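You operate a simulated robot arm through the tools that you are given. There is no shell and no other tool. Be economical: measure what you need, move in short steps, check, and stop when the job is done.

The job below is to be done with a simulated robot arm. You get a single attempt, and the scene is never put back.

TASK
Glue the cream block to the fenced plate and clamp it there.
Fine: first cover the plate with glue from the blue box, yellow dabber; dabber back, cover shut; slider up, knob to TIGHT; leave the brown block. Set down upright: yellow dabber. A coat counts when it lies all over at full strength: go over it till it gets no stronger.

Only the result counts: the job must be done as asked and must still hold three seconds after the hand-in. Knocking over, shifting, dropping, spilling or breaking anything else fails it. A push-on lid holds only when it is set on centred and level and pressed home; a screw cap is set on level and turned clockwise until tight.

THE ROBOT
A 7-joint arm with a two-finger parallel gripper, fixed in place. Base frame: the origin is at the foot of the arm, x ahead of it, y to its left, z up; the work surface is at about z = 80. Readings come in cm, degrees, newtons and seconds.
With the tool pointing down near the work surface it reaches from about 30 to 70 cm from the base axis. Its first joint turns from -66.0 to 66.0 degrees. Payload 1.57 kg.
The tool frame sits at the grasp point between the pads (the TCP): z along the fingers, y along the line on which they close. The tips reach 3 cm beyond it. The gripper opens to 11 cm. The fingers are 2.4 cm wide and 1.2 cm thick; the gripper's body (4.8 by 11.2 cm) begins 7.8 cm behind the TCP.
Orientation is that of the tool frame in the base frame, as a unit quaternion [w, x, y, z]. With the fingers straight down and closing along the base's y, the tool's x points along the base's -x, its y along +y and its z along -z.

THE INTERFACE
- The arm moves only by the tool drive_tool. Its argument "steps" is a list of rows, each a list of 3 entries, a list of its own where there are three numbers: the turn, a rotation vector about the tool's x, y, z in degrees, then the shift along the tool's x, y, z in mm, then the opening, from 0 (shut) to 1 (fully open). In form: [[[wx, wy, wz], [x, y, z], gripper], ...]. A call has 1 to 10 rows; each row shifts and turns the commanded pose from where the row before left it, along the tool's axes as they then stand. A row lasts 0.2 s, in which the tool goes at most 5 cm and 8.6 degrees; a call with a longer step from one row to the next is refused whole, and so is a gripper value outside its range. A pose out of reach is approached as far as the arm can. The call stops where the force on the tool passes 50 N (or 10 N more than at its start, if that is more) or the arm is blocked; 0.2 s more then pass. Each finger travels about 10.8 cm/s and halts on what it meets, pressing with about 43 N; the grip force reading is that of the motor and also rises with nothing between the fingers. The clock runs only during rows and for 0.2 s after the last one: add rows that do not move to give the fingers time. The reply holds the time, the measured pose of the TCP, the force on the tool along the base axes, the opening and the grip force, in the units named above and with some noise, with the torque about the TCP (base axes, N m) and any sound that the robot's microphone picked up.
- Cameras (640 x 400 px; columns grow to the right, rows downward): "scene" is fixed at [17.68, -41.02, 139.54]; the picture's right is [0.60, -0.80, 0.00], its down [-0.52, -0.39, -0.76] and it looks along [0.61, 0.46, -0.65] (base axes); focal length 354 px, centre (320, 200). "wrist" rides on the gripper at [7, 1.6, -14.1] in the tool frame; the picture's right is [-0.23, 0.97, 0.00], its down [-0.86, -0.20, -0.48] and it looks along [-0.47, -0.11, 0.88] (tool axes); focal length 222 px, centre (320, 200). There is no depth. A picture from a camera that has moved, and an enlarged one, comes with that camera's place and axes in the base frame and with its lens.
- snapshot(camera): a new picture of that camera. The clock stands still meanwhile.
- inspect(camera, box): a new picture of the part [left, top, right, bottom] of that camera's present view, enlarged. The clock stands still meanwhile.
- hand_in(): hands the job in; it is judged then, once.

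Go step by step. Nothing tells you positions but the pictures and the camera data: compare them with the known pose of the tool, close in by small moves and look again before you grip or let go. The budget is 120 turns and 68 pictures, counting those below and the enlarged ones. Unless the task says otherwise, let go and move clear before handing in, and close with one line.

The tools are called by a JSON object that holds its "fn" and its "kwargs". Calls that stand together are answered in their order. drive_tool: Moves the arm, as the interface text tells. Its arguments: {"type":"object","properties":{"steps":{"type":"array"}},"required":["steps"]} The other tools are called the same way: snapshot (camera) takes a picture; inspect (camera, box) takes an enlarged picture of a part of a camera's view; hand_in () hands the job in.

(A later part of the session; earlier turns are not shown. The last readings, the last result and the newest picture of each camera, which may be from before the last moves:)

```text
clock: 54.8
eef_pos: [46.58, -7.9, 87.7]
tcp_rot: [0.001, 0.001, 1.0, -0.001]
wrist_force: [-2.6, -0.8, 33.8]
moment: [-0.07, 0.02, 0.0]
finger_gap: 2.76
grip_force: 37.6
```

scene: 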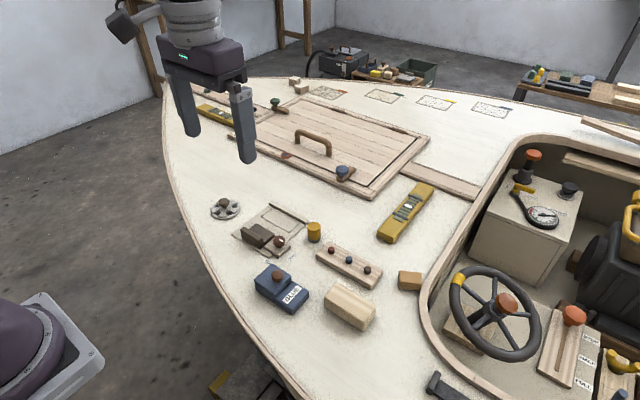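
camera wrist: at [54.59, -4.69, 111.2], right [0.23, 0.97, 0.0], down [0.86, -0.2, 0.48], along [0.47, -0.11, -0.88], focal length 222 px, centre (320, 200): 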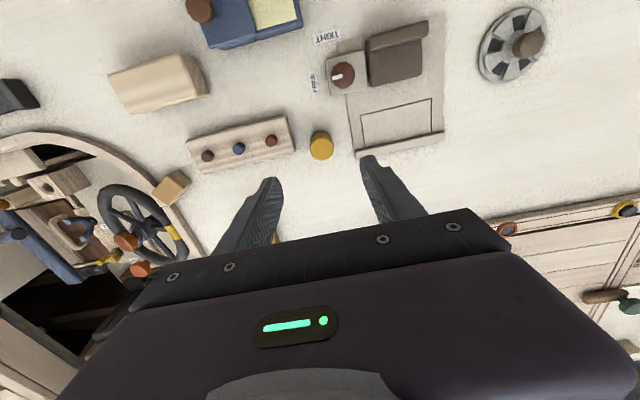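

{"fn": "drive_tool", "kwargs": {"steps": [[[0, 0, 0], [0, 0, -10], 0.15], [[0, 0, 0], [0, 0, -40], 0.15], [[0, 0, 0], [-40, 20, 0], 0.15], [[0, 0, 0], [-40, 20, 0], 0.15], [[0, 0, 0], [-40, 20, 0], 0.15], [[0, 0, 0], [-22, 14, 0], 0.15], [[0, 0, 0], [0, 0, 40], 0.15], [[0, 0, 0], [0, 0, 26], 0.15], [[0, 0, 0], [0, 0, 3], 0.15], [[0, 0, 0], [0, 0, 0], 0.15]]}}

{"fn": "drive_tool", "kwargs": {"steps": [[[0, 0, 0], [0, 0, 2], 0.15], [[0, 0, 0], [0, 0, 0], 0.15]]}}

```text
clock: 57.0
eef_pos: [60.7, -0.46, 85.94]
tcp_rot: [0.0, 0.0, 1.0, 0.0]
wrist_force: [0.0, 0.7, -0.3]
moment: [0.0, 0.01, 0.01]
finger_gap: 2.77
grip_force: 37.6
```

```text
clock: 57.6
eef_pos: [60.79, -0.49, 85.71]
tcp_rot: [0.0, -0.001, 1.0, 0.0]
wrist_force: [0.5, -0.2, -1.0]
moment: [-0.01, -0.03, 0.0]
finger_gap: 2.76
grip_force: 37.7
```

{"fn": "drive_tool", "kwargs": {"steps": [[[0, 0, 0], [0, 0, 2], 0.15], [[0, 0, 0], [0, 0, 0], 0.15]]}}

{"fn": "drive_tool", "kwargs": {"steps": [[[0, 0, 0], [0, 0, 1], 0.15], [[0, 0, 0], [0, 0, 0], 0.15]]}}

```text
clock: 58.2
eef_pos: [60.8, -0.63, 85.56]
tcp_rot: [0.0, 0.0, 1.0, 0.0]
wrist_force: [-2.5, 2.2, 7.5]
moment: [0.07, 0.02, 0.04]
finger_gap: 2.76
grip_force: 37.6
```

```text
clock: 58.8
eef_pos: [60.61, -0.54, 85.52]
tcp_rot: [0.001, 0.0, 1.0, 0.0]
wrist_force: [-6.5, -0.4, 30.0]
moment: [-0.02, 0.15, -0.02]
finger_gap: 2.75
grip_force: 38.1
```

{"fn": "drive_tool", "kwargs": {"steps": [[[0, 0, 0], [0, 0, -0.5], 0.15], [[0, 0, 0], [0, 11, 0], 0.15], [[0, 0, 0], [0, 11, 0], 0.15], [[0, 0, 0], [0, 11, 0], 0.15], [[0, 0, 0], [0, 11, 0], 0.15], [[0, 0, 0], [0, 11, 0], 0.15], [[0, 0, 0], [0, 11, 0], 0.15], [[0, 0, 0], [0, 11, 0], 0.15], [[0, 0, 0], [0, 12, 0], 0.15], [[0, 0, 0], [-8, 0, 0], 0.15]]}}

{"fn": "drive_tool", "kwargs": {"steps": [[[0, 0, 0], [0, 0, 0.3], 0.15], [[0, 0, 0], [0, -11, 0], 0.15], [[0, 0, 0], [0, -11, 0], 0.15], [[0, 0, 0], [0, -11, 0], 0.15], [[0, 0, 0], [0, -11, 0], 0.15], [[0, 0, 0], [0, -11, 0], 0.15], [[0, 0, 0], [0, -11, 0], 0.15], [[0, 0, 0], [0, -11, 0], 0.15], [[0, 0, 0], [0, -12, 0], 0.15], [[0, 0, 0], [-7, 0, 0], 0.15]]}}

{"fn": "drive_tool", "kwargs": {"steps": [[[0, 0, 0], [0, 0, 0], 0.15], [[0, 0, 0], [0, 11, 0], 0.15], [[0, 0, 0], [0, 11, 0], 0.15], [[0, 0, 0], [0, 11, 0], 0.15], [[0, 0, 0], [0, 11, 0], 0.15], [[0, 0, 0], [0, 11, 0], 0.15], [[0, 0, 0], [0, 11, 0], 0.15], [[0, 0, 0], [0, 11, 0], 0.15], [[0, 0, 0], [0, 12, 0], 0.15], [[0, 0, 0], [-5, 0, 0], 0.15]]}}

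{"fn": "drive_tool", "kwargs": {"steps": [[[0, 0, 0], [0, 0, 0.3], 0.15], [[0, 0, 0], [0, -11, 0], 0.15], [[0, 0, 0], [0, -11, 0], 0.15], [[0, 0, 0], [0, -11, 0], 0.15], [[0, 0, 0], [0, -11, 0], 0.15], [[0, 0, 0], [0, -11, 0], 0.15], [[0, 0, 0], [0, -11, 0], 0.15], [[0, 0, 0], [0, -11, 0], 0.15], [[0, 0, 0], [0, -12, 0], 0.15]]}}

{"fn": "drive_tool", "kwargs": {"steps": [[[0, 0, 0], [0, 0, -10], 0.15], [[0, 0, 0], [0, -20, -30], 0.15], [[0, 0, 0], [0, -30, 0], 0.15], [[0, 0, 0], [0, 0, 0], 0.15]]}}

{"fn": "inspect", "kwargs": {"camera": "scene", "box": [230, 180, 330, 250]}}

```text
clock: 60.8
eef_pos: [60.71, 7.27, 85.42]
tcp_rot: [-0.001, 0.001, 1.0, -0.007]
wrist_force: [-3.1, -4.7, 8.2]
moment: [-0.16, 0.16, 0.02]
finger_gap: 2.75
grip_force: 37.8
stopped in row 9: the force on the tool passed its limit at 56 N (the readings are from after the stop); the commanded pose is now the measured one
```

```text
clock: 63.0
eef_pos: [61.33, -1.57, 85.54]
tcp_rot: [-0.001, 0.003, 1.0, -0.007]
wrist_force: [0.0, -0.1, -0.4]
moment: [0.02, -0.02, 0.04]
finger_gap: 2.77
grip_force: 38.2
```

```text
clock: 65.2
eef_pos: [61.81, 7.26, 85.37]
tcp_rot: [-0.002, 0.001, 1.0, -0.008]
wrist_force: [-9.5, -11.4, 19.2]
moment: [-0.38, 0.54, 0.1]
finger_gap: 2.74
grip_force: 38.0
```

```text
clock: 67.2
eef_pos: [61.97, -1.56, 85.54]
tcp_rot: [-0.002, 0.002, 1.0, -0.007]
wrist_force: [0.2, 0.4, -0.2]
moment: [0.0, 0.0, -0.02]
finger_gap: 2.76
grip_force: 37.7
```

```text
clock: 68.2
eef_pos: [61.91, -6.52, 89.4]
tcp_rot: [-0.001, 0.002, 1.0, -0.007]
wrist_force: [0.0, -0.5, -1.5]
moment: [-0.03, 0.01, -0.01]
finger_gap: 2.76
grip_force: 37.6
```

```text
5.71 times, centred on (280, 215) of scene
camera zoom: at [17.68, -41.03, 139.54], right [0.6, -0.8, 0.0], down [-0.52, -0.39, -0.76], along [0.61, 0.46, -0.65], focal length 2021 px, centre (549, 114)
```

zoom: 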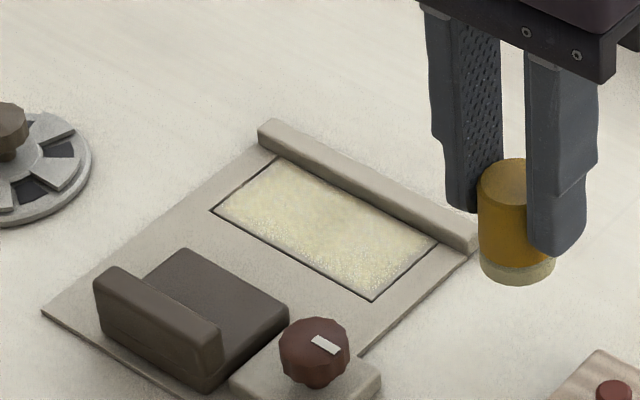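

The coat now looks nearly uniform; one sweep stopped short on force and left the tool tilted 0.8°, which I'll correct. I take a close look at the coat.

{"fn": "inspect", "kwargs": {"camera": "scene", "box": [265, 203, 310, 235]}}

```text
12.50 times, centred on (288, 219) of scene
camera zoom: at [17.68, -41.03, 139.54], right [0.6, -0.8, 0.0], down [-0.52, -0.39, -0.76], along [0.61, 0.46, -0.65], focal length 4421 px, centre (726, -38)
```

zoom: 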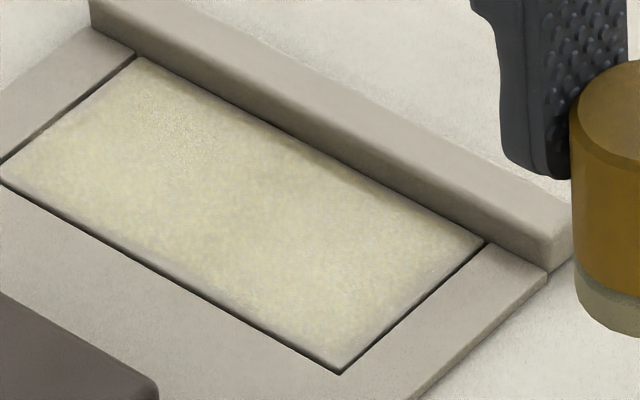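

The coat is still a bit thin at the edges. I straighten the tool, re-dip and go round again including the borders.

{"fn": "drive_tool", "kwargs": {"steps": [[[-0.8, 0, 0], [0, 0, -15], 0.15], [[0, 0, 0], [40, -3, 0], 0.15], [[0, 0, 0], [40, -3, 0], 0.15], [[0, 0, 0], [40, -3, 0], 0.15], [[0, 0, 0], [35, -3, 0], 0.15], [[0, 0, 0], [0, 0, 25], 0.15], [[0, 0, 0], [0, 0, 5], 0.15], [[0, 0, 0], [0, 0, 0], 0.15]]}}

{"fn": "drive_tool", "kwargs": {"steps": [[[0, 0, 0], [0, 0, 2], 0.15], [[0, 0, 0], [0, 0, 0], 0.15]]}}

```text
clock: 70.0
eef_pos: [46.26, -7.49, 88.04]
tcp_rot: [-0.002, 0.001, 1.0, 0.001]
wrist_force: [0.4, 0.5, -0.6]
moment: [0.01, 0.0, 0.0]
finger_gap: 2.74
grip_force: 38.0
```

```text
clock: 70.6
eef_pos: [46.23, -7.65, 87.92]
tcp_rot: [-0.001, 0.002, 1.0, 0.001]
wrist_force: [0.5, -0.4, 0.1]
moment: [-0.02, 0.01, 0.0]
finger_gap: 2.77
grip_force: 37.7
```

{"fn": "drive_tool", "kwargs": {"steps": [[[0, 0, 0], [0, 0, 2], 0.15], [[0, 0, 0], [0, 0, 0], 0.15], [[0, 0, 0], [0, 0, 0], 0.15]]}}

{"fn": "drive_tool", "kwargs": {"steps": [[[0, 0, 0], [0, 0, 0.8], 0.15], [[0, 0, 0], [0, 0, 0], 0.15], [[0, 0, 0], [0, 0, 0], 0.15]]}}

```text
clock: 71.4
eef_pos: [46.32, -7.56, 87.72]
tcp_rot: [-0.001, 0.001, 1.0, 0.0]
wrist_force: [0.6, -0.7, -0.9]
moment: [-0.01, 0.01, 0.01]
finger_gap: 2.79
grip_force: 38.1
```

```text
clock: 72.2
eef_pos: [46.4, -7.65, 87.6]
tcp_rot: [0.0, 0.002, 1.0, 0.0]
wrist_force: [-0.3, -0.9, 6.3]
moment: [-0.03, -0.05, -0.02]
finger_gap: 2.76
grip_force: 38.1
```

{"fn": "drive_tool", "kwargs": {"steps": [[[0, 0, 0], [0, 0, 0.7], 0.15], [[0, 0, 0], [0, 0, 0], 0.15], [[0, 0, 0], [0, 0, -45], 0.15], [[0, 0, 0], [-40, 20, 0], 0.15], [[0, 0, 0], [-40, 20, 0], 0.15], [[0, 0, 0], [-40, 20, 0], 0.15], [[0, 0, 0], [-22, 12, 0], 0.15], [[0, 0, 0], [0, 0, 40], 0.15], [[0, 0, 0], [0, 0, 25], 0.15], [[0, 0, 0], [0, 0, 0], 0.15]]}}

{"fn": "drive_tool", "kwargs": {"steps": [[[0, 0, 0], [0, 0, 2], 0.15], [[0, 0, 0], [0, 0, 0], 0.15]]}}

```text
clock: 74.4
eef_pos: [60.71, -0.38, 85.55]
tcp_rot: [-0.001, 0.001, 1.0, 0.0]
wrist_force: [0.4, 0.8, -0.4]
moment: [0.02, 0.01, -0.01]
finger_gap: 2.75
grip_force: 38.4
```

```text
clock: 75.0
eef_pos: [60.63, -0.38, 85.37]
tcp_rot: [0.0, 0.002, 1.0, 0.002]
wrist_force: [-3.2, 1.9, 9.5]
moment: [0.1, -0.04, -0.02]
finger_gap: 2.78
grip_force: 37.6
```

{"fn": "drive_tool", "kwargs": {"steps": [[[0, 0, 0], [0, 10, 0], 0.15], [[0, 0, 0], [0, 10, 0], 0.15], [[0, 0, 0], [0, 10, 0], 0.15], [[0, 0, 0], [0, 10, 0], 0.15], [[0, 0, 0], [0, 10, 0], 0.15], [[0, 0, 0], [0, 10, 0], 0.15], [[0, 0, 0], [0, 10, 0], 0.15], [[0, 0, 0], [0, 10, 0], 0.15], [[0, 0, 0], [0, 10, 0], 0.15], [[0, 0, 0], [-7, 0, 0], 0.15]]}}

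{"fn": "drive_tool", "kwargs": {"steps": [[[0, 0, 0], [0, -10, 0], 0.15], [[0, 0, 0], [0, -10, 0], 0.15], [[0, 0, 0], [0, -10, 0], 0.15], [[0, 0, 0], [0, -10, 0], 0.15], [[0, 0, 0], [0, -10, 0], 0.15], [[0, 0, 0], [0, -10, 0], 0.15], [[0, 0, 0], [0, -10, 0], 0.15], [[0, 0, 0], [0, -10, 0], 0.15], [[0, 0, 0], [0, -10, 0], 0.15], [[0, 0, 0], [-7, 0, 0], 0.15]]}}

{"fn": "drive_tool", "kwargs": {"steps": [[[0, 0, 0], [0, 10, 0], 0.15], [[0, 0, 0], [0, 10, 0], 0.15], [[0, 0, 0], [0, 10, 0], 0.15], [[0, 0, 0], [0, 10, 0], 0.15], [[0, 0, 0], [0, 10, 0], 0.15], [[0, 0, 0], [0, 10, 0], 0.15], [[0, 0, 0], [0, 10, 0], 0.15], [[0, 0, 0], [0, 10, 0], 0.15], [[0, 0, 0], [0, 10, 0], 0.15], [[0, 0, 0], [-6, 0, 0], 0.15]]}}

{"fn": "drive_tool", "kwargs": {"steps": [[[0, 0, 0], [0, -10, 0], 0.15], [[0, 0, 0], [0, -10, 0], 0.15], [[0, 0, 0], [0, -10, 0], 0.15], [[0, 0, 0], [0, -10, 0], 0.15], [[0, 0, 0], [0, -10, 0], 0.15], [[0, 0, 0], [0, -10, 0], 0.15], [[0, 0, 0], [0, -10, 0], 0.15], [[0, 0, 0], [0, -10, 0], 0.15], [[0, 0, 0], [0, -10, 0], 0.15], [[0, 0, 0], [0, 0, 0], 0.15]]}}

{"fn": "drive_tool", "kwargs": {"steps": [[[0, 0, 0], [0, 0, -10], 0.15], [[0, 0, 0], [0, -20, -30], 0.15], [[0, 0, 0], [0, -30, 0], 0.15], [[0, 0, 0], [0, 0, 0], 0.15]]}}

{"fn": "inspect", "kwargs": {"camera": "scene", "box": [265, 203, 310, 235]}}

```text
clock: 77.0
eef_pos: [60.67, 7.24, 85.24]
tcp_rot: [0.0, 0.003, 1.0, -0.007]
wrist_force: [-3.2, -5.5, 9.0]
moment: [-0.15, 0.08, 0.04]
finger_gap: 2.75
grip_force: 38.1
stopped in row 9: the force on the tool passed its limit at 55 N (the readings are from after the stop); the commanded pose is now the measured one
```

```text
clock: 79.2
eef_pos: [61.29, -1.63, 85.4]
tcp_rot: [-0.002, 0.003, 1.0, -0.006]
wrist_force: [-1.4, -0.6, 0.6]
moment: [0.02, -0.01, 0.0]
finger_gap: 2.78
grip_force: 37.8
```

```text
clock: 81.3
eef_pos: [61.85, 7.29, 85.28]
tcp_rot: [-0.002, 0.003, 1.0, -0.007]
wrist_force: [-8.9, -8.8, 14.9]
moment: [-0.35, 0.31, 0.07]
finger_gap: 2.76
grip_force: 38.1
```

```text
clock: 83.5
eef_pos: [61.97, -1.62, 85.33]
tcp_rot: [-0.001, 0.004, 1.0, -0.006]
wrist_force: [0.3, 0.2, -0.7]
moment: [-0.01, 0.01, -0.02]
finger_gap: 2.76
grip_force: 37.9
```

```text
clock: 84.5
eef_pos: [61.95, -6.67, 89.4]
tcp_rot: [-0.001, 0.004, 1.0, -0.006]
wrist_force: [0.2, -0.4, -0.4]
moment: [-0.03, -0.01, -0.03]
finger_gap: 2.77
grip_force: 38.0
```

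```text
12.50 times, centred on (288, 219) of scene
camera zoom: at [17.68, -41.03, 139.54], right [0.6, -0.8, 0.0], down [-0.52, -0.39, -0.76], along [0.61, 0.46, -0.65], focal length 4421 px, centre (726, -38)
```

zoom: 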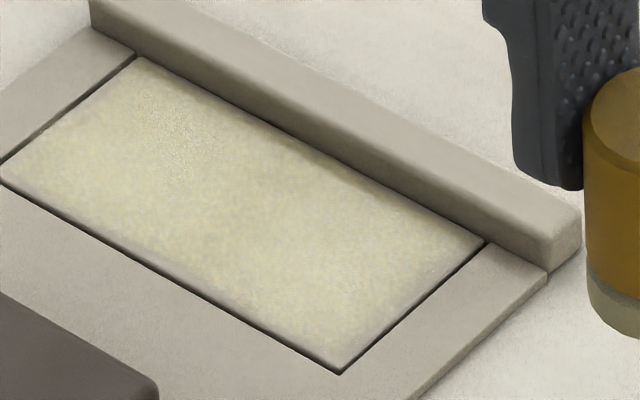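

Little changed since the last round. I check with the wrist camera for uniformity before leaving the coat.

{"fn": "inspect", "kwargs": {"camera": "wrist", "box": [350, 80, 510, 180]}}

```text
4.00 times, centred on (430, 130) of wrist
camera zoom: at [55.0, -4.86, 103.58], right [0.23, 0.97, -0.01], down [0.85, -0.2, 0.48], along [0.46, -0.12, -0.88], focal length 888 px, centre (-120, 480)
```

zoom: 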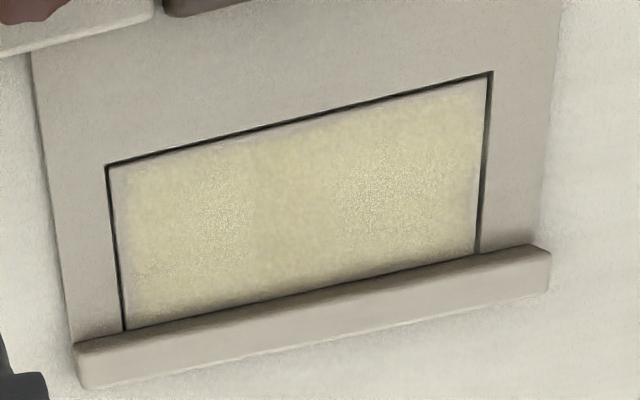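

The borders, especially the +y end, look a little weaker. I re-dip once more and run the rim.

{"fn": "drive_tool", "kwargs": {"steps": [[[-0.7, 0, 0], [0, 0, -15], 0.15], [[0, 0, 0], [40, -2, 0], 0.15], [[0, 0, 0], [40, -2, 0], 0.15], [[0, 0, 0], [40, -3, 0], 0.15], [[0, 0, 0], [35, -2, 0], 0.15], [[0, 0, 0], [0, 0, 25], 0.15], [[0, 0, 0], [0, 0, 8], 0.15], [[0, 0, 0], [0, 0, 0], 0.15]]}}

{"fn": "drive_tool", "kwargs": {"steps": [[[0, 0, 0], [0, 0, 1.5], 0.15], [[0, 0, 0], [0, 0, 0], 0.15]]}}

```text
clock: 86.3
eef_pos: [46.41, -7.3, 87.7]
tcp_rot: [0.0, 0.004, 1.0, 0.0]
wrist_force: [0.5, -0.6, -1.1]
moment: [-0.02, 0.0, -0.03]
finger_gap: 2.77
grip_force: 37.7
```

```text
clock: 87.0
eef_pos: [46.43, -7.36, 87.5]
tcp_rot: [-0.002, 0.003, 1.0, 0.0]
wrist_force: [-0.2, -1.1, 5.7]
moment: [-0.01, -0.04, 0.01]
finger_gap: 2.77
grip_force: 38.0
```

{"fn": "drive_tool", "kwargs": {"steps": [[[0, 0, 0], [0, 0, 0.8], 0.15], [[0, 0, 0], [0, 0, 0], 0.15], [[0, 0, 0], [0, 0, -45], 0.15], [[0, 0, 0], [-40, 20, 0], 0.15], [[0, 0, 0], [-40, 20, 0], 0.15], [[0, 0, 0], [-40, 20, 0], 0.15], [[0, 0, 0], [-19, 10, 0], 0.15], [[0, 0, 0], [0, 0, 40], 0.15], [[0, 0, 0], [0, 0, 25], 0.15], [[0, 0, 0], [0, 0, 0], 0.15]]}}

{"fn": "drive_tool", "kwargs": {"steps": [[[0, 0, 0], [0, 0, 1.5], 0.15], [[0, 0, 0], [0, 0, 0], 0.15]]}}

```text
clock: 89.2
eef_pos: [60.17, -0.54, 85.4]
tcp_rot: [-0.001, 0.004, 1.0, 0.0]
wrist_force: [0.2, -0.5, 0.5]
moment: [-0.06, 0.02, 0.02]
finger_gap: 2.76
grip_force: 37.9
```

```text
clock: 89.8
eef_pos: [60.31, -0.5, 85.4]
tcp_rot: [-0.001, 0.004, 1.0, 0.0]
wrist_force: [-1.1, 0.6, 3.6]
moment: [-0.01, 0.01, 0.0]
finger_gap: 2.75
grip_force: 37.9
```

{"fn": "drive_tool", "kwargs": {"steps": [[[0, 0, 0], [0, 11, 0], 0.15], [[0, 0, 0], [0, 11, 0], 0.15], [[0, 0, 0], [0, 11, 0], 0.15], [[0, 0, 0], [0, 11, 0], 0.15], [[0, 0, 0], [0, 11, 0], 0.15], [[0, 0, 0], [0, 11, 0], 0.15], [[0, 0, 0], [0, 0, 0], 0.15]]}}

{"fn": "drive_tool", "kwargs": {"steps": [[[0, 0, 0], [0, 7, 0], 0.15], [[0, 0, 0], [0, 7, 0], 0.15], [[0, 0, 0], [0, 7, 0], 0.15], [[0, 0, 0], [0, 0, 0], 0.15]]}}

```text
clock: 91.3
eef_pos: [60.52, 6.14, 85.12]
tcp_rot: [0.0, 0.004, 1.0, 0.0]
wrist_force: [2.0, -7.2, 21.1]
moment: [-0.34, -0.1, -0.05]
finger_gap: 2.73
grip_force: 38.3
```

```text
clock: 92.3
eef_pos: [60.25, 8.46, 85.33]
tcp_rot: [0.0, 0.003, 1.0, 0.003]
wrist_force: [0.9, 3.7, 22.0]
moment: [0.22, -0.29, 0.05]
finger_gap: 2.78
grip_force: 37.7
```

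{"fn": "drive_tool", "kwargs": {"steps": [[[0, 0, 0], [0, 0, -0.4], 0.15], [[0, 0, 0], [-6, 0, 0], 0.15], [[0, 0, 0], [-6, 0, 0], 0.15], [[0, 0, 0], [-6, 0, 0], 0.15], [[0, 0, 0], [-5, 0, 0], 0.15], [[0, 0, 0], [0, 0, 0], 0.15]]}}

{"fn": "drive_tool", "kwargs": {"steps": [[[0, 0, 0], [0, -11, 0], 0.15], [[0, 0, 0], [0, -11, 0], 0.15], [[0, 0, 0], [0, -11, 0], 0.15], [[0, 0, 0], [0, -11, 0.2], 0.15], [[0, 0, 0], [0, -11, 0.2], 0.15], [[0, 0, 0], [0, -11, 0.2], 0.15], [[0, 0, 0], [0, -11, 0], 0.15], [[0, 0, 0], [0, -11, 0], 0.15], [[0, 0, 0], [0, 0, 0], 0.15]]}}

{"fn": "drive_tool", "kwargs": {"steps": [[[0, 0, 0], [6, 0, 0], 0.15], [[0, 0, 0], [6, 0, 0], 0.15], [[0, 0, 0], [6, 0, 0], 0.15], [[0, 0, 0], [5, 0, 0], 0.15], [[0, 0, 0], [0, 0, 0], 0.15]]}}

```text
clock: 93.8
eef_pos: [62.67, 8.22, 85.29]
tcp_rot: [-0.001, 0.004, 1.0, 0.0]
wrist_force: [0.6, 0.1, -0.7]
moment: [-0.03, 0.01, -0.01]
finger_gap: 2.76
grip_force: 38.7
```

```text
clock: 95.8
eef_pos: [62.59, -0.76, 85.23]
tcp_rot: [0.0, 0.003, 1.0, 0.0]
wrist_force: [0.1, 0.7, 2.9]
moment: [0.06, -0.12, 0.0]
finger_gap: 2.75
grip_force: 38.0
```

```text
clock: 97.0
eef_pos: [60.31, -0.49, 85.38]
tcp_rot: [0.001, 0.003, 1.0, 0.0]
wrist_force: [2.8, 0.0, 8.0]
moment: [0.0, -0.28, -0.01]
finger_gap: 2.74
grip_force: 38.3
```

{"fn": "drive_tool", "kwargs": {"steps": [[[0, 0, 0], [-8, 0, 0], 0.15], [[0, 0, 0], [0, 11, 0], 0.15], [[0, 0, 0], [0, 11, 0], 0.15], [[0, 0, 0], [0, 11, 0], 0.15], [[0, 0, 0], [0, 11, -0.2], 0.15], [[0, 0, 0], [0, 11, 0], 0.15], [[0, 0, 0], [0, 11, 0], 0.15], [[0, 0, 0], [0, 11, 0], 0.15], [[0, 0, 0], [0, 12, 0], 0.15], [[0, 0, 0], [0, 0, 0], 0.15]]}}

{"fn": "drive_tool", "kwargs": {"steps": [[[0, 0, 0], [-6, 0, 0.2], 0.15], [[0, 0, 0], [-6, 0, 0.3], 0.15], [[0, 0, 0], [-3, 0, 0.3], 0.15], [[0, 0, 0], [0, 0, 0], 0.15]]}}

{"fn": "drive_tool", "kwargs": {"steps": [[[0, 0, 0], [0, -11, 0], 0.15], [[0, 0, 0], [0, -11, 0], 0.15], [[0, 0, 0], [0, -11, 0], 0.15], [[0, 0, 0], [0, -11, 0], 0.15], [[0, 0, 0], [0, -11, 0], 0.15], [[0, 0, 0], [0, -11, 0], 0.15], [[0, 0, 0], [0, -11, 0], 0.15], [[0, 0, 0], [0, -11, 0], 0.15], [[0, 0, 0], [0, 0, 0], 0.15]]}}

{"fn": "drive_tool", "kwargs": {"steps": [[[0, 0, 0], [0, 0, -10], 0.15], [[0, 0, 0], [0, -20, -30], 0.15], [[0, 0, 0], [0, -40, 0], 0.15], [[0, 0, 0], [0, 0, 0], 0.15]]}}

{"fn": "inspect", "kwargs": {"camera": "wrist", "box": [350, 80, 510, 180]}}

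```text
clock: 99.2
eef_pos: [61.12, 8.39, 85.19]
tcp_rot: [-0.001, 0.003, 1.0, 0.001]
wrist_force: [0.3, 0.9, -1.3]
moment: [0.0, -0.01, 0.0]
finger_gap: 2.77
grip_force: 37.9
```

```text
clock: 100.2
eef_pos: [62.61, 8.35, 85.13]
tcp_rot: [-0.001, 0.004, 1.0, 0.001]
wrist_force: [0.3, 0.1, -0.7]
moment: [0.02, -0.01, 0.03]
finger_gap: 2.77
grip_force: 37.6
```

```text
clock: 102.2
eef_pos: [62.63, -0.65, 85.18]
tcp_rot: [-0.001, 0.003, 1.0, -0.002]
wrist_force: [0.4, -5.0, 16.3]
moment: [-0.28, -0.26, -0.05]
finger_gap: 2.75
grip_force: 38.1
```

```text
clock: 103.2
eef_pos: [62.48, -6.52, 89.11]
tcp_rot: [-0.001, 0.003, 1.0, 0.0]
wrist_force: [-1.2, -0.9, -0.3]
moment: [0.02, 0.0, -0.03]
finger_gap: 2.75
grip_force: 38.2
```

```text
4.00 times, centred on (430, 130) of wrist
camera zoom: at [55.6, -4.89, 103.37], right [0.23, 0.97, 0.0], down [0.85, -0.21, 0.48], along [0.46, -0.11, -0.88], focal length 888 px, centre (-120, 480)
```

zoom: 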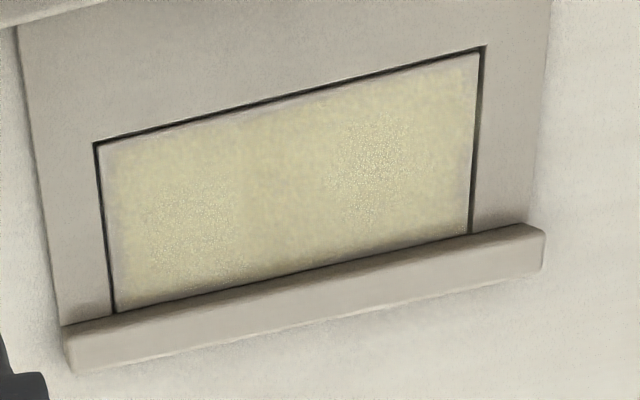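

The interior is even. I give the +y end one more firm pass, as contact was light there.

{"fn": "drive_tool", "kwargs": {"steps": [[[0, 0, 0], [11, 40, -10], 0.15], [[0, 0, 0], [11, 40, 0], 0.15], [[0, 0, 0], [0, 40, 0], 0.15], [[0, 0, 0], [0, 30, 0], 0.15], [[0, 0, 0], [0, 0, 40], 0.15], [[0, 0, 0], [0, 0, 8], 0.15], [[0, 0, 0], [0, 0, 2], 0.15], [[0, 0, 0], [0, 0, 0], 0.15]]}}

{"fn": "drive_tool", "kwargs": {"steps": [[[0, 0, 0], [0, 0, 1], 0.15], [[0, 0, 0], [0, 0, 0], 0.15]]}}

```text
clock: 105.0
eef_pos: [60.42, 8.55, 85.25]
tcp_rot: [-0.001, 0.004, 1.0, 0.001]
wrist_force: [-1.8, 1.4, 4.4]
moment: [0.03, -0.03, 0.02]
finger_gap: 2.74
grip_force: 37.9
```

```text
clock: 105.5
eef_pos: [60.49, 8.52, 85.21]
tcp_rot: [0.0, 0.003, 1.0, 0.001]
wrist_force: [-5.4, 2.9, 18.6]
moment: [0.13, 0.09, 0.02]
finger_gap: 2.77
grip_force: 38.3
```

{"fn": "drive_tool", "kwargs": {"steps": [[[0, 0, 0], [-6, 0, 0.2], 0.15], [[0, 0, 0], [-6, 0, 0.2], 0.15], [[0, 0, 0], [-6, 0, 0.2], 0.15], [[0, 0, 0], [-4, 0, 0], 0.15], [[0, 0, 0], [0, 0, 0], 0.15]]}}

{"fn": "drive_tool", "kwargs": {"steps": [[[0, 0, 0], [0, -10, 0], 0.15], [[0, 0, 0], [8, 0, -0.2], 0.15], [[0, 0, 0], [0, 10, 0], 0.15], [[0, 0, 0], [6, 0, -0.1], 0.15], [[0, 0, 0], [8, 0, -0.1], 0.15], [[0, 0, 0], [0, -8, 0], 0.15], [[0, 0, 0], [-10, 0, 0.2], 0.15], [[0, 0, 0], [-10, 0, 0.2], 0.15], [[0, 0, 0], [0, 0, 0], 0.15]]}}

{"fn": "drive_tool", "kwargs": {"steps": [[[0, 0, 0], [0, -11, 0], 0.15], [[0, 0, 0], [0, -11, 0], 0.15], [[0, 0, 0], [0, -11, 0], 0.15], [[0, 0, 0], [0, -11, 0], 0.15], [[0, 0, 0], [0, -11, 0], 0.15], [[0, 0, 0], [0, -11, 0], 0.15], [[0, 0, 0], [0, -11, 0], 0.15], [[0, 0, 0], [0, -4, 0], 0.15], [[0, 0, 0], [0, 0, 0], 0.15]]}}

{"fn": "drive_tool", "kwargs": {"steps": [[[0, 0, 0], [0, 0, -10], 0.15], [[0, 0, 0], [0, -20, -40], 0.15], [[0, 0, 0], [0, -40, 0], 0.15], [[0, 0, 0], [0, 0, 0], 0.15]]}}

{"fn": "inspect", "kwargs": {"camera": "wrist", "box": [350, 80, 510, 180]}}

{"fn": "inspect", "kwargs": {"camera": "scene", "box": [240, 160, 340, 235]}}

```text
clock: 106.8
eef_pos: [62.62, 8.65, 85.13]
tcp_rot: [0.0, 0.003, 1.0, 0.001]
wrist_force: [-9.0, 1.2, 32.3]
moment: [-0.01, 0.13, -0.01]
finger_gap: 2.76
grip_force: 37.7
```

```text
clock: 108.8
eef_pos: [62.33, 7.56, 84.97]
tcp_rot: [-0.002, 0.003, 1.0, 0.0]
wrist_force: [-8.0, -1.5, 22.1]
moment: [0.01, 0.23, -0.01]
finger_gap: 2.73
grip_force: 38.2
```

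```text
clock: 110.8
eef_pos: [62.37, -0.31, 85.03]
tcp_rot: [-0.001, 0.004, 1.0, 0.0]
wrist_force: [-0.1, -0.2, 1.3]
moment: [-0.03, -0.01, -0.02]
finger_gap: 2.75
grip_force: 38.0
```

```text
clock: 111.8
eef_pos: [62.35, -6.29, 90.04]
tcp_rot: [0.0, 0.004, 1.0, 0.0]
wrist_force: [0.6, 0.7, -0.3]
moment: [0.0, 0.03, 0.03]
finger_gap: 2.76
grip_force: 37.5
```

```text
4.00 times, centred on (430, 130) of wrist
camera zoom: at [55.44, -4.64, 104.19], right [0.23, 0.97, 0.0], down [0.85, -0.21, 0.48], along [0.46, -0.11, -0.88], focal length 888 px, centre (-120, 480)
```

zoom: 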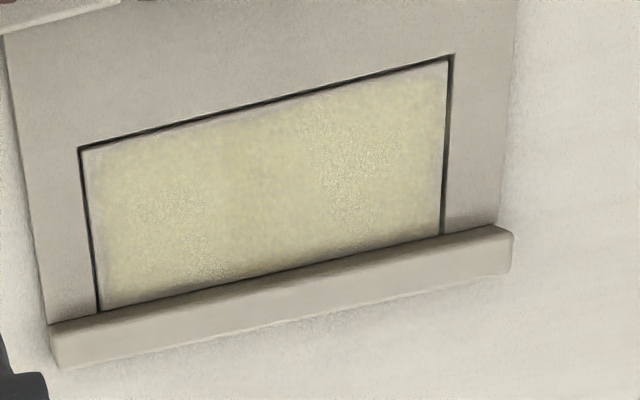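

```text
5.33 times, centred on (290, 198) of scene
camera zoom: at [17.68, -41.03, 139.54], right [0.6, -0.8, 0.0], down [-0.52, -0.39, -0.76], along [0.61, 0.46, -0.65], focal length 1886 px, centre (480, 213)
```

zoom: 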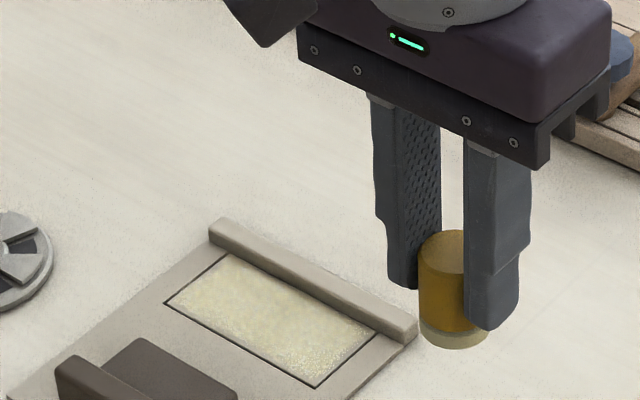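

The coat no longer changes. I set the dabber back at its old spot, feeling for the deck.

{"fn": "drive_tool", "kwargs": {"steps": [[[0, 0, 0], [3, 1, 0], 0.15], [[0, 0, 0], [0, 0, 35], 0.15], [[0, 0, 0], [0, 0, 8], 0.15], [[0, 0, 0], [0, 0, 0], 0.15]]}}

{"fn": "drive_tool", "kwargs": {"steps": [[[0, 0, 0], [0, 0, 4], 0.15], [[0, 0, 0], [0, 0, 2], 0.15], [[0, 0, 0], [0, 0, 0], 0.15]]}}

{"fn": "drive_tool", "kwargs": {"steps": [[[0, 0, 0], [0, 0, 1.5], 0.15], [[0, 0, 0], [0, 0, 0], 0.15]]}}

```text
clock: 112.8
eef_pos: [62.1, -6.3, 85.55]
tcp_rot: [-0.001, 0.004, 1.0, -0.001]
wrist_force: [0.0, -0.7, -0.3]
moment: [-0.01, -0.05, 0.0]
finger_gap: 2.76
grip_force: 37.7
```

```text
clock: 113.5
eef_pos: [62.06, -6.23, 85.12]
tcp_rot: [0.0, 0.003, 1.0, 0.001]
wrist_force: [0.3, -0.5, 0.1]
moment: [-0.03, -0.04, 0.03]
finger_gap: 2.75
grip_force: 38.1
```

```text
clock: 114.2
eef_pos: [61.98, -6.38, 84.9]
tcp_rot: [-0.001, 0.004, 1.0, 0.001]
wrist_force: [0.3, 0.1, -0.7]
moment: [-0.01, 0.01, 0.02]
finger_gap: 2.76
grip_force: 38.0
```

{"fn": "drive_tool", "kwargs": {"steps": [[[0, 0, 0], [0, 0, 1], 0.15], [[0, 0, 0], [0, 0, 0], 0.15]]}}

{"fn": "drive_tool", "kwargs": {"steps": [[[0, 0, 0], [0, 0, 1], 0.15], [[0, 0, 0], [0, 0, 0], 0.15]]}}

```text
clock: 114.8
eef_pos: [62.12, -6.26, 84.88]
tcp_rot: [-0.001, 0.003, 1.0, 0.0]
wrist_force: [-0.9, -0.5, -0.5]
moment: [-0.01, 0.01, -0.04]
finger_gap: 2.77
grip_force: 38.1
```

```text
clock: 115.3
eef_pos: [62.17, -6.29, 84.73]
tcp_rot: [-0.001, 0.004, 1.0, 0.0]
wrist_force: [0.6, -0.4, -1.2]
moment: [-0.02, 0.01, -0.01]
finger_gap: 2.77
grip_force: 37.9
```

{"fn": "drive_tool", "kwargs": {"steps": [[[0, 0, 0], [0, 0, 1], 0.15], [[0, 0, 0], [0, 0, 0], 0.15]]}}

{"fn": "drive_tool", "kwargs": {"steps": [[[0, 0, 0], [0, 0, 1], 0.15], [[0, 0, 0], [0, 0, 0], 0.15]]}}

{"fn": "inspect", "kwargs": {"camera": "scene", "box": [270, 190, 350, 250]}}

```text
clock: 116.0
eef_pos: [62.14, -6.32, 84.85]
tcp_rot: [-0.001, 0.004, 1.0, 0.0]
wrist_force: [-2.3, 0.5, 6.5]
moment: [-0.01, 0.02, 0.0]
finger_gap: 2.76
grip_force: 38.0
```

```text
clock: 116.5
eef_pos: [62.11, -6.27, 84.64]
tcp_rot: [0.0, 0.003, 1.0, 0.0]
wrist_force: [-5.1, -1.0, 20.5]
moment: [-0.14, 0.13, 0.01]
finger_gap: 2.76
grip_force: 37.8
```

```text
6.67 times, centred on (310, 220) of scene
camera zoom: at [17.63, -41.02, 139.55], right [0.6, -0.8, 0.0], down [-0.52, -0.39, -0.76], along [0.61, 0.46, -0.65], focal length 2358 px, centre (387, 67)
```

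zoom: 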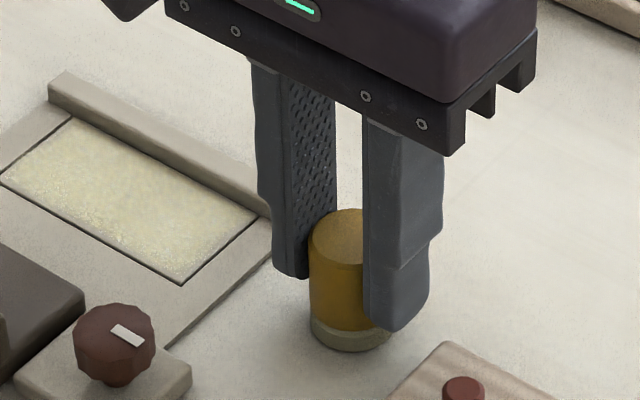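

It stands flat on the deck. I ease off, open slightly and rise.

{"fn": "drive_tool", "kwargs": {"steps": [[[0, 0, 0], [0, 0, -1], 0.15], [[0, 0, 0], [0, 0, 0], 0.3], [[0, 0, 0], [0, 0, 0], 0.33], [[0, 0, 0], [0, 0, 0], 0.33], [[0, 0, 0], [0, 0, -15], 0.34], [[0, 0, 0], [0, 0, -35], 0.4], [[0, 0, 0], [0, 0, -50], 0.5], [[0, 0, 0], [0, 0, 0], 0.5]]}}

{"fn": "inspect", "kwargs": {"camera": "scene", "box": [230, 180, 350, 320]}}

```text
clock: 118.3
eef_pos: [62.05, -6.42, 94.78]
tcp_rot: [-0.001, 0.003, 1.0, -0.001]
wrist_force: [-0.2, -0.6, -0.5]
moment: [0.01, -0.01, 0.0]
finger_gap: 5.48
grip_force: 0.0
```

```text
2.86 times, centred on (290, 250) of scene
camera zoom: at [17.68, -41.02, 139.54], right [0.6, -0.8, 0.0], down [-0.52, -0.39, -0.76], along [0.61, 0.46, -0.65], focal length 1011 px, centre (406, 57)
```

zoom: 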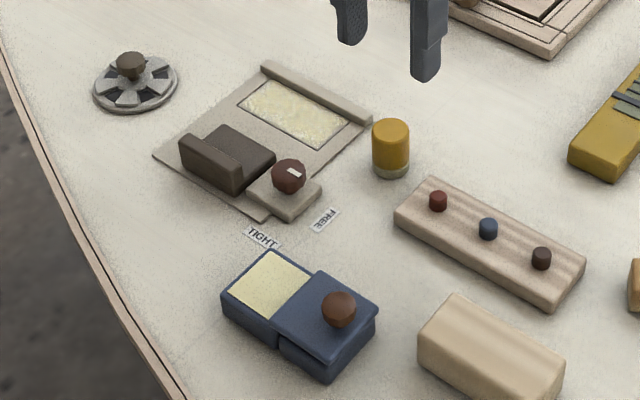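

The dabber is back and upright. Next the cream block: I move above it with the fingers fully open and look.

{"fn": "drive_tool", "kwargs": {"steps": [[[0, 0, 0], [0, 0, -40], 0.6], [[0, 0, 0], [27, -40, 0], 0.8], [[0, 0, 0], [27, -40, 0], 1.0], [[0, 0, 0], [27, -40, 0], 1.0], [[0, 0, 0], [28, -44, 0], 1.0], [[0, 0, 0], [0, 0, 0], 1.0]]}}

{"fn": "snapshot", "kwargs": {"camera": "wrist"}}

{"fn": "inspect", "kwargs": {"camera": "scene", "box": [300, 240, 420, 340]}}

```text
refused: row 5 steps farther than a row can; nothing moved
```

```text
26 pictures are left
camera wrist: at [55.09, -4.7, 108.92], right [0.23, 0.97, 0.0], down [0.85, -0.21, 0.48], along [0.46, -0.11, -0.88], focal length 222 px, centre (320, 200)
```

wrist: 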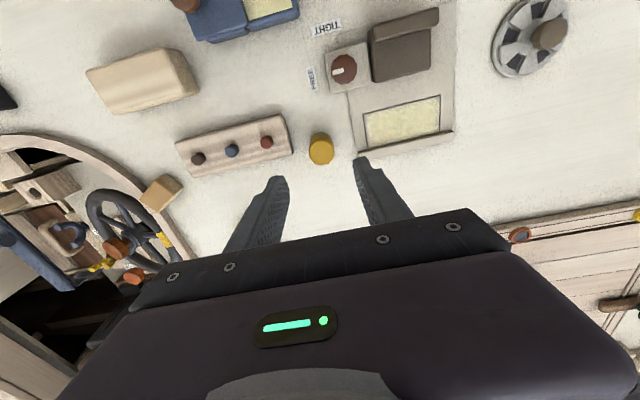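

```text
4.00 times, centred on (360, 290) of scene
camera zoom: at [17.68, -41.02, 139.54], right [0.6, -0.8, 0.0], down [-0.52, -0.39, -0.76], along [0.61, 0.46, -0.65], focal length 1415 px, centre (160, -160)
```

zoom: 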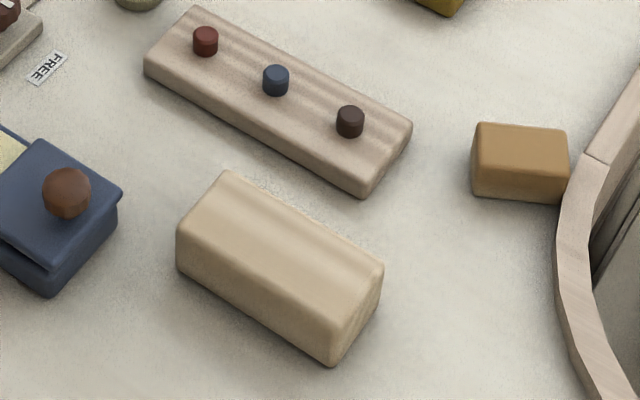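

{"fn": "drive_tool", "kwargs": {"steps": [[[0, 0, 0], [0, 0, -40], 0.6], [[0, 0, 0], [22, -33, 0], 0.8], [[0, 0, 0], [22, -33, 0], 1.0], [[0, 0, 0], [22, -33, 0], 1.0], [[0, 0, 0], [22, -33, 0], 1.0], [[0, 0, 0], [22, -33, 0], 1.0], [[0, 0, 0], [0, 0, 0], 1.0]]}}

{"fn": "snapshot", "kwargs": {"camera": "wrist"}}

```text
clock: 120.0
eef_pos: [51.03, -22.86, 98.55]
tcp_rot: [-0.001, 0.004, 1.0, 0.0]
wrist_force: [0.4, 0.1, -0.1]
moment: [0.0, 0.01, 0.0]
finger_gap: 11.0
grip_force: 0.0
```

```text
24 pictures are left
camera wrist: at [44.13, -21.11, 112.77], right [0.23, 0.97, 0.0], down [0.85, -0.21, 0.48], along [0.46, -0.11, -0.88], focal length 222 px, centre (320, 200)
```

wrist: 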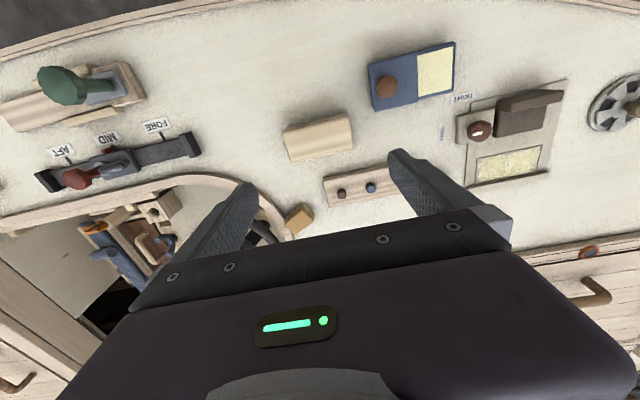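

{"fn": "inspect", "kwargs": {"camera": "wrist", "box": [260, 90, 380, 180]}}

```text
4.44 times, centred on (320, 135) of wrist
camera zoom: at [44.13, -21.11, 112.77], right [0.23, 0.97, 0.0], down [0.85, -0.21, 0.48], along [0.46, -0.11, -0.88], focal length 987 px, centre (320, 489)
```

zoom: 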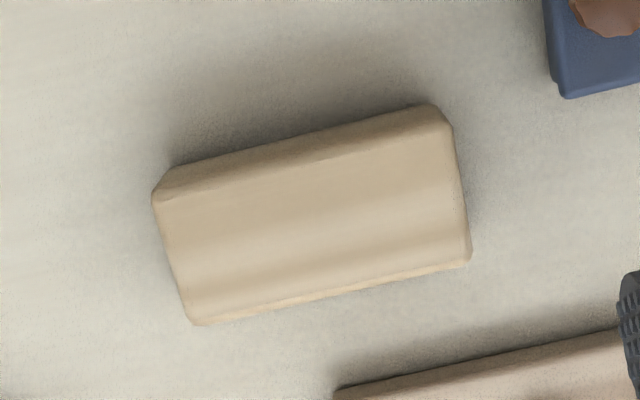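

The block is at centre (50.9,-22.85), 8.65 long, square to the axes and already between the fingers. I descend to grip it by its ends.

{"fn": "drive_tool", "kwargs": {"steps": [[[0, 0, 0], [1, 0, 45], 1.0], [[0, 0, 0], [0, 0, 45], 1.0], [[0, 0, 0], [0, 0, 30], 1.0], [[0, 0, 0], [0, 0, 22], 1.0], [[0, 0, 0], [0, 0, 0], 1.0]]}}

{"fn": "inspect", "kwargs": {"camera": "scene", "box": [290, 210, 420, 340]}}

```text
clock: 121.2
eef_pos: [50.77, -22.85, 84.48]
tcp_rot: [0.0, 0.003, 1.0, 0.0]
wrist_force: [-0.1, 0.3, 0.0]
moment: [0.0, 0.0, 0.0]
finger_gap: 10.99
grip_force: 0.0
```

```text
3.08 times, centred on (355, 275) of scene
camera zoom: at [17.68, -41.02, 139.54], right [0.6, -0.8, 0.0], down [-0.52, -0.39, -0.76], along [0.61, 0.46, -0.65], focal length 1088 px, centre (212, -31)
```

zoom: 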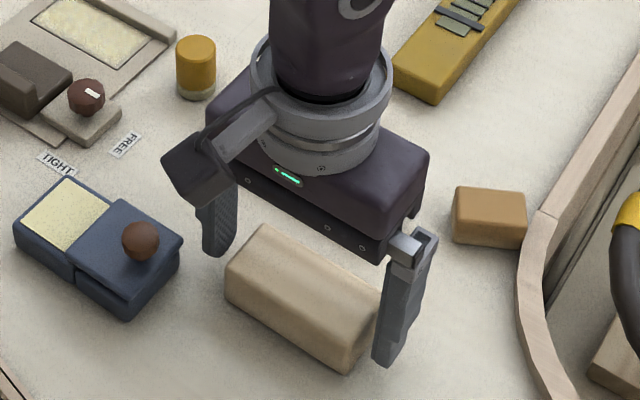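

{"fn": "drive_tool", "kwargs": {"steps": [[[0, 0, 0], [0, 0, 3], 1.0], [[0, 0, 0], [0, 0, 0], 0.9], [[0, 0, 0], [0, 0, 0], 0.82], [[0, 0, 0], [0, 0, 0], 0.75], [[0, 0, 0], [0, 0, 0], 0.7], [[0, 0, 0], [0, 0, 0], 0.7], [[0, 0, 0], [0, 0, 0], 0.7]]}}

{"fn": "drive_tool", "kwargs": {"steps": [[[0, 0, 0], [0, 0, -30], 0.7], [[0, 0, 0], [0, 0, -40], 0.7], [[0, 0, 0], [0, 0, 0], 0.7]]}}

{"fn": "inspect", "kwargs": {"camera": "scene", "box": [290, 190, 420, 320]}}

```text
clock: 122.8
eef_pos: [50.84, -22.78, 84.17]
tcp_rot: [0.0, 0.005, 1.0, -0.001]
wrist_force: [0.6, 0.7, -0.4]
moment: [-0.01, 0.01, 0.02]
finger_gap: 8.9
grip_force: 43.5
```

```text
clock: 123.5
eef_pos: [50.77, -22.77, 91.02]
tcp_rot: [-0.001, 0.004, 1.0, 0.001]
wrist_force: [-0.4, -0.5, -0.8]
moment: [-0.01, -0.04, 0.01]
finger_gap: 8.91
grip_force: 43.3
```

```text
3.08 times, centred on (355, 255) of scene
camera zoom: at [17.68, -41.02, 139.54], right [0.6, -0.8, 0.0], down [-0.52, -0.39, -0.76], along [0.61, 0.46, -0.65], focal length 1088 px, centre (212, 31)
```

zoom: 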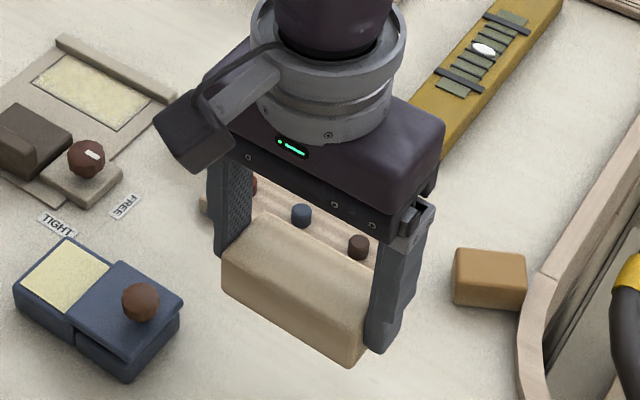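

The block is held (8.9 long). I raise it, straighten the 0.5° yaw and carry it over the plate.

{"fn": "drive_tool", "kwargs": {"steps": [[[0, 0, -0.45], [0, 0, -45], 0.7], [[0, 0, 0], [-18, 45, 0], 0.7], [[0, 0, 0], [-18, 45, 0], 0.7], [[0, 0, 0], [-18, 45, 0], 0.7], [[0, 0, 0], [-18, 45, 0], 0.7], [[0, 0, 0], [-18, 45, 0], 0.7], [[0, 0, 0], [-20, 43, 0], 0.7], [[0, 0, 0], [0, 0, 40], 0.7], [[0, 0, 0], [0, 0, 30], 0.7], [[0, 0, 0], [0, 0, 0], 0.7]]}}

{"fn": "inspect", "kwargs": {"camera": "scene", "box": [220, 150, 330, 260]}}

{"fn": "inspect", "kwargs": {"camera": "wrist", "box": [220, 70, 440, 220]}}

```text
clock: 125.8
eef_pos: [61.94, 4.01, 88.8]
tcp_rot: [-0.001, -0.001, 1.0, 0.0]
wrist_force: [-0.4, 0.7, -0.4]
moment: [-0.02, -0.02, -0.01]
finger_gap: 8.88
grip_force: 43.1
```

```text
3.64 times, centred on (275, 205) of scene
camera zoom: at [17.69, -41.02, 139.54], right [0.6, -0.8, 0.0], down [-0.52, -0.39, -0.76], along [0.61, 0.46, -0.65], focal length 1286 px, centre (484, 182)
```

zoom: 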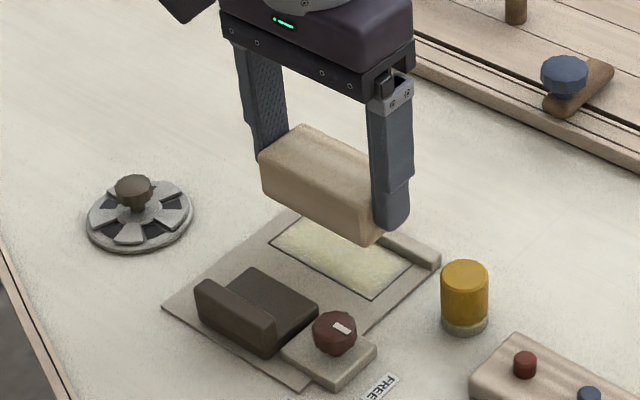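

```text
2.67 times, centred on (330, 145) of wrist
camera zoom: at [54.92, 5.65, 102.96], right [0.23, 0.97, 0.0], down [0.86, -0.2, 0.48], along [0.46, -0.11, -0.88], focal length 592 px, centre (293, 347)
```

zoom: 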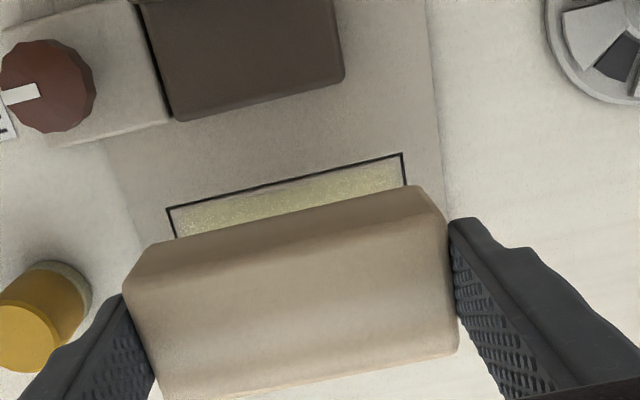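

Everything lines up: block centre y ≈4.0, near edge ≈59.8. I back off 1.5 mm from the fence and lower.

{"fn": "drive_tool", "kwargs": {"steps": [[[0, 0, 0], [1.5, 0.3, 15], 0.7], [[0, 0, 0], [0, 0, 15], 0.7], [[0, 0, 0], [0, 0, 7], 0.7], [[0, 0, 0], [0, 0, 0], 0.7]]}}

{"fn": "drive_tool", "kwargs": {"steps": [[[0, 0, 0], [0, 0, 3], 0.7], [[0, 0, 0], [0, 0, 0], 0.7]]}}

{"fn": "inspect", "kwargs": {"camera": "scene", "box": [230, 160, 330, 250]}}

```text
clock: 126.8
eef_pos: [61.64, 4.13, 84.94]
tcp_rot: [-0.002, -0.001, 1.0, 0.0]
wrist_force: [-0.3, 0.8, -0.9]
moment: [0.0, 0.0, 0.0]
finger_gap: 8.92
grip_force: 43.0
```

```text
clock: 127.3
eef_pos: [61.59, 4.05, 84.66]
tcp_rot: [-0.001, 0.0, 1.0, 0.0]
wrist_force: [-0.3, 0.0, -0.3]
moment: [-0.01, -0.03, 0.03]
finger_gap: 8.91
grip_force: 42.7
```

```text
4.44 times, centred on (280, 205) of scene
camera zoom: at [17.68, -41.02, 139.54], right [0.6, -0.8, 0.0], down [-0.52, -0.39, -0.76], along [0.61, 0.46, -0.65], focal length 1572 px, centre (498, 178)
```

zoom: 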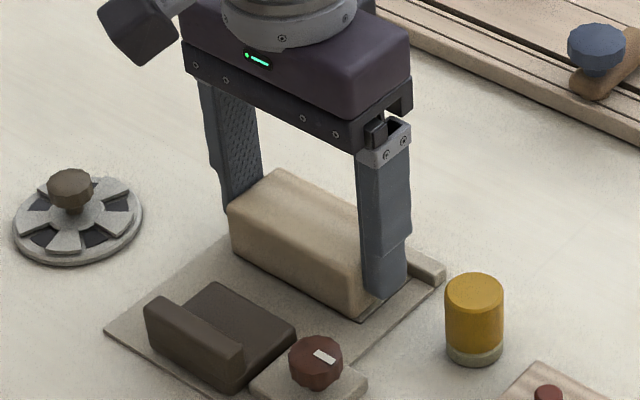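

{"fn": "drive_tool", "kwargs": {"steps": [[[0, 0, 0], [-2, 0, 0], 0.7], [[0, 0, 0], [0, 0, 0], 0.7]]}}

{"fn": "drive_tool", "kwargs": {"steps": [[[0, 0, 0], [-1.5, 0, 0], 0.7], [[0, 0, 0], [0, 0, 0], 0.7]]}}

```text
clock: 128.0
eef_pos: [61.75, 4.12, 84.77]
tcp_rot: [-0.001, -0.001, 1.0, 0.0]
wrist_force: [0.2, -0.1, -1.4]
moment: [0.0, -0.01, -0.04]
finger_gap: 8.91
grip_force: 43.1
```

```text
clock: 128.6
eef_pos: [62.0, 4.14, 84.56]
tcp_rot: [-0.002, 0.0, 1.0, 0.0]
wrist_force: [-1.5, -0.2, 0.0]
moment: [-0.02, 0.01, -0.11]
finger_gap: 8.91
grip_force: 43.0
```

{"fn": "drive_tool", "kwargs": {"steps": [[[0, 0, 0], [0, 0, 1], 0.7], [[0, 0, 0], [0, 0, 0], 0.7]]}}

{"fn": "drive_tool", "kwargs": {"steps": [[[0, 0, 0], [0, 0, 1], 0.7], [[0, 0, 0], [0, 0, 0], 0.7]]}}

```text
clock: 129.2
eef_pos: [62.03, 4.23, 84.5]
tcp_rot: [-0.001, 0.0, 1.0, 0.0]
wrist_force: [-4.7, -0.1, 0.5]
moment: [-0.07, 0.13, -0.21]
finger_gap: 8.91
grip_force: 43.0
```

```text
clock: 129.8
eef_pos: [61.94, 4.2, 84.52]
tcp_rot: [-0.001, 0.0, 1.0, 0.0]
wrist_force: [-5.0, 0.2, 1.9]
moment: [-0.1, 0.16, -0.18]
finger_gap: 8.89
grip_force: 43.2
```

{"fn": "drive_tool", "kwargs": {"steps": [[[0, 0, 0], [0.5, 0, 1], 0.7], [[0, 0, 0], [0, 0, 0], 0.7]]}}

{"fn": "drive_tool", "kwargs": {"steps": [[[0, 0, 0], [0, 0, 1], 0.7], [[0, 0, 0], [0, 0, 0], 0.7]]}}

{"fn": "inspect", "kwargs": {"camera": "scene", "box": [240, 170, 320, 240]}}

```text
clock: 130.3
eef_pos: [61.96, 4.25, 84.43]
tcp_rot: [-0.001, -0.001, 1.0, 0.001]
wrist_force: [-10.9, 2.1, 19.2]
moment: [0.0, 0.44, -0.23]
finger_gap: 8.91
grip_force: 43.3
```

```text
clock: 130.9
eef_pos: [61.94, 4.14, 84.45]
tcp_rot: [0.001, -0.001, 1.0, 0.001]
wrist_force: [-13.7, 5.7, 38.7]
moment: [0.27, 0.65, -0.24]
finger_gap: 8.89
grip_force: 43.1
```

```text
5.71 times, centred on (280, 205) of scene
camera zoom: at [17.58, -41.02, 139.56], right [0.6, -0.8, 0.0], down [-0.52, -0.39, -0.76], along [0.61, 0.46, -0.65], focal length 2021 px, centre (549, 171)
```

zoom: 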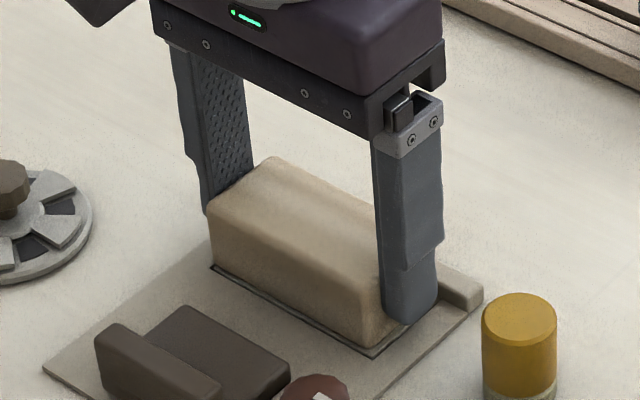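

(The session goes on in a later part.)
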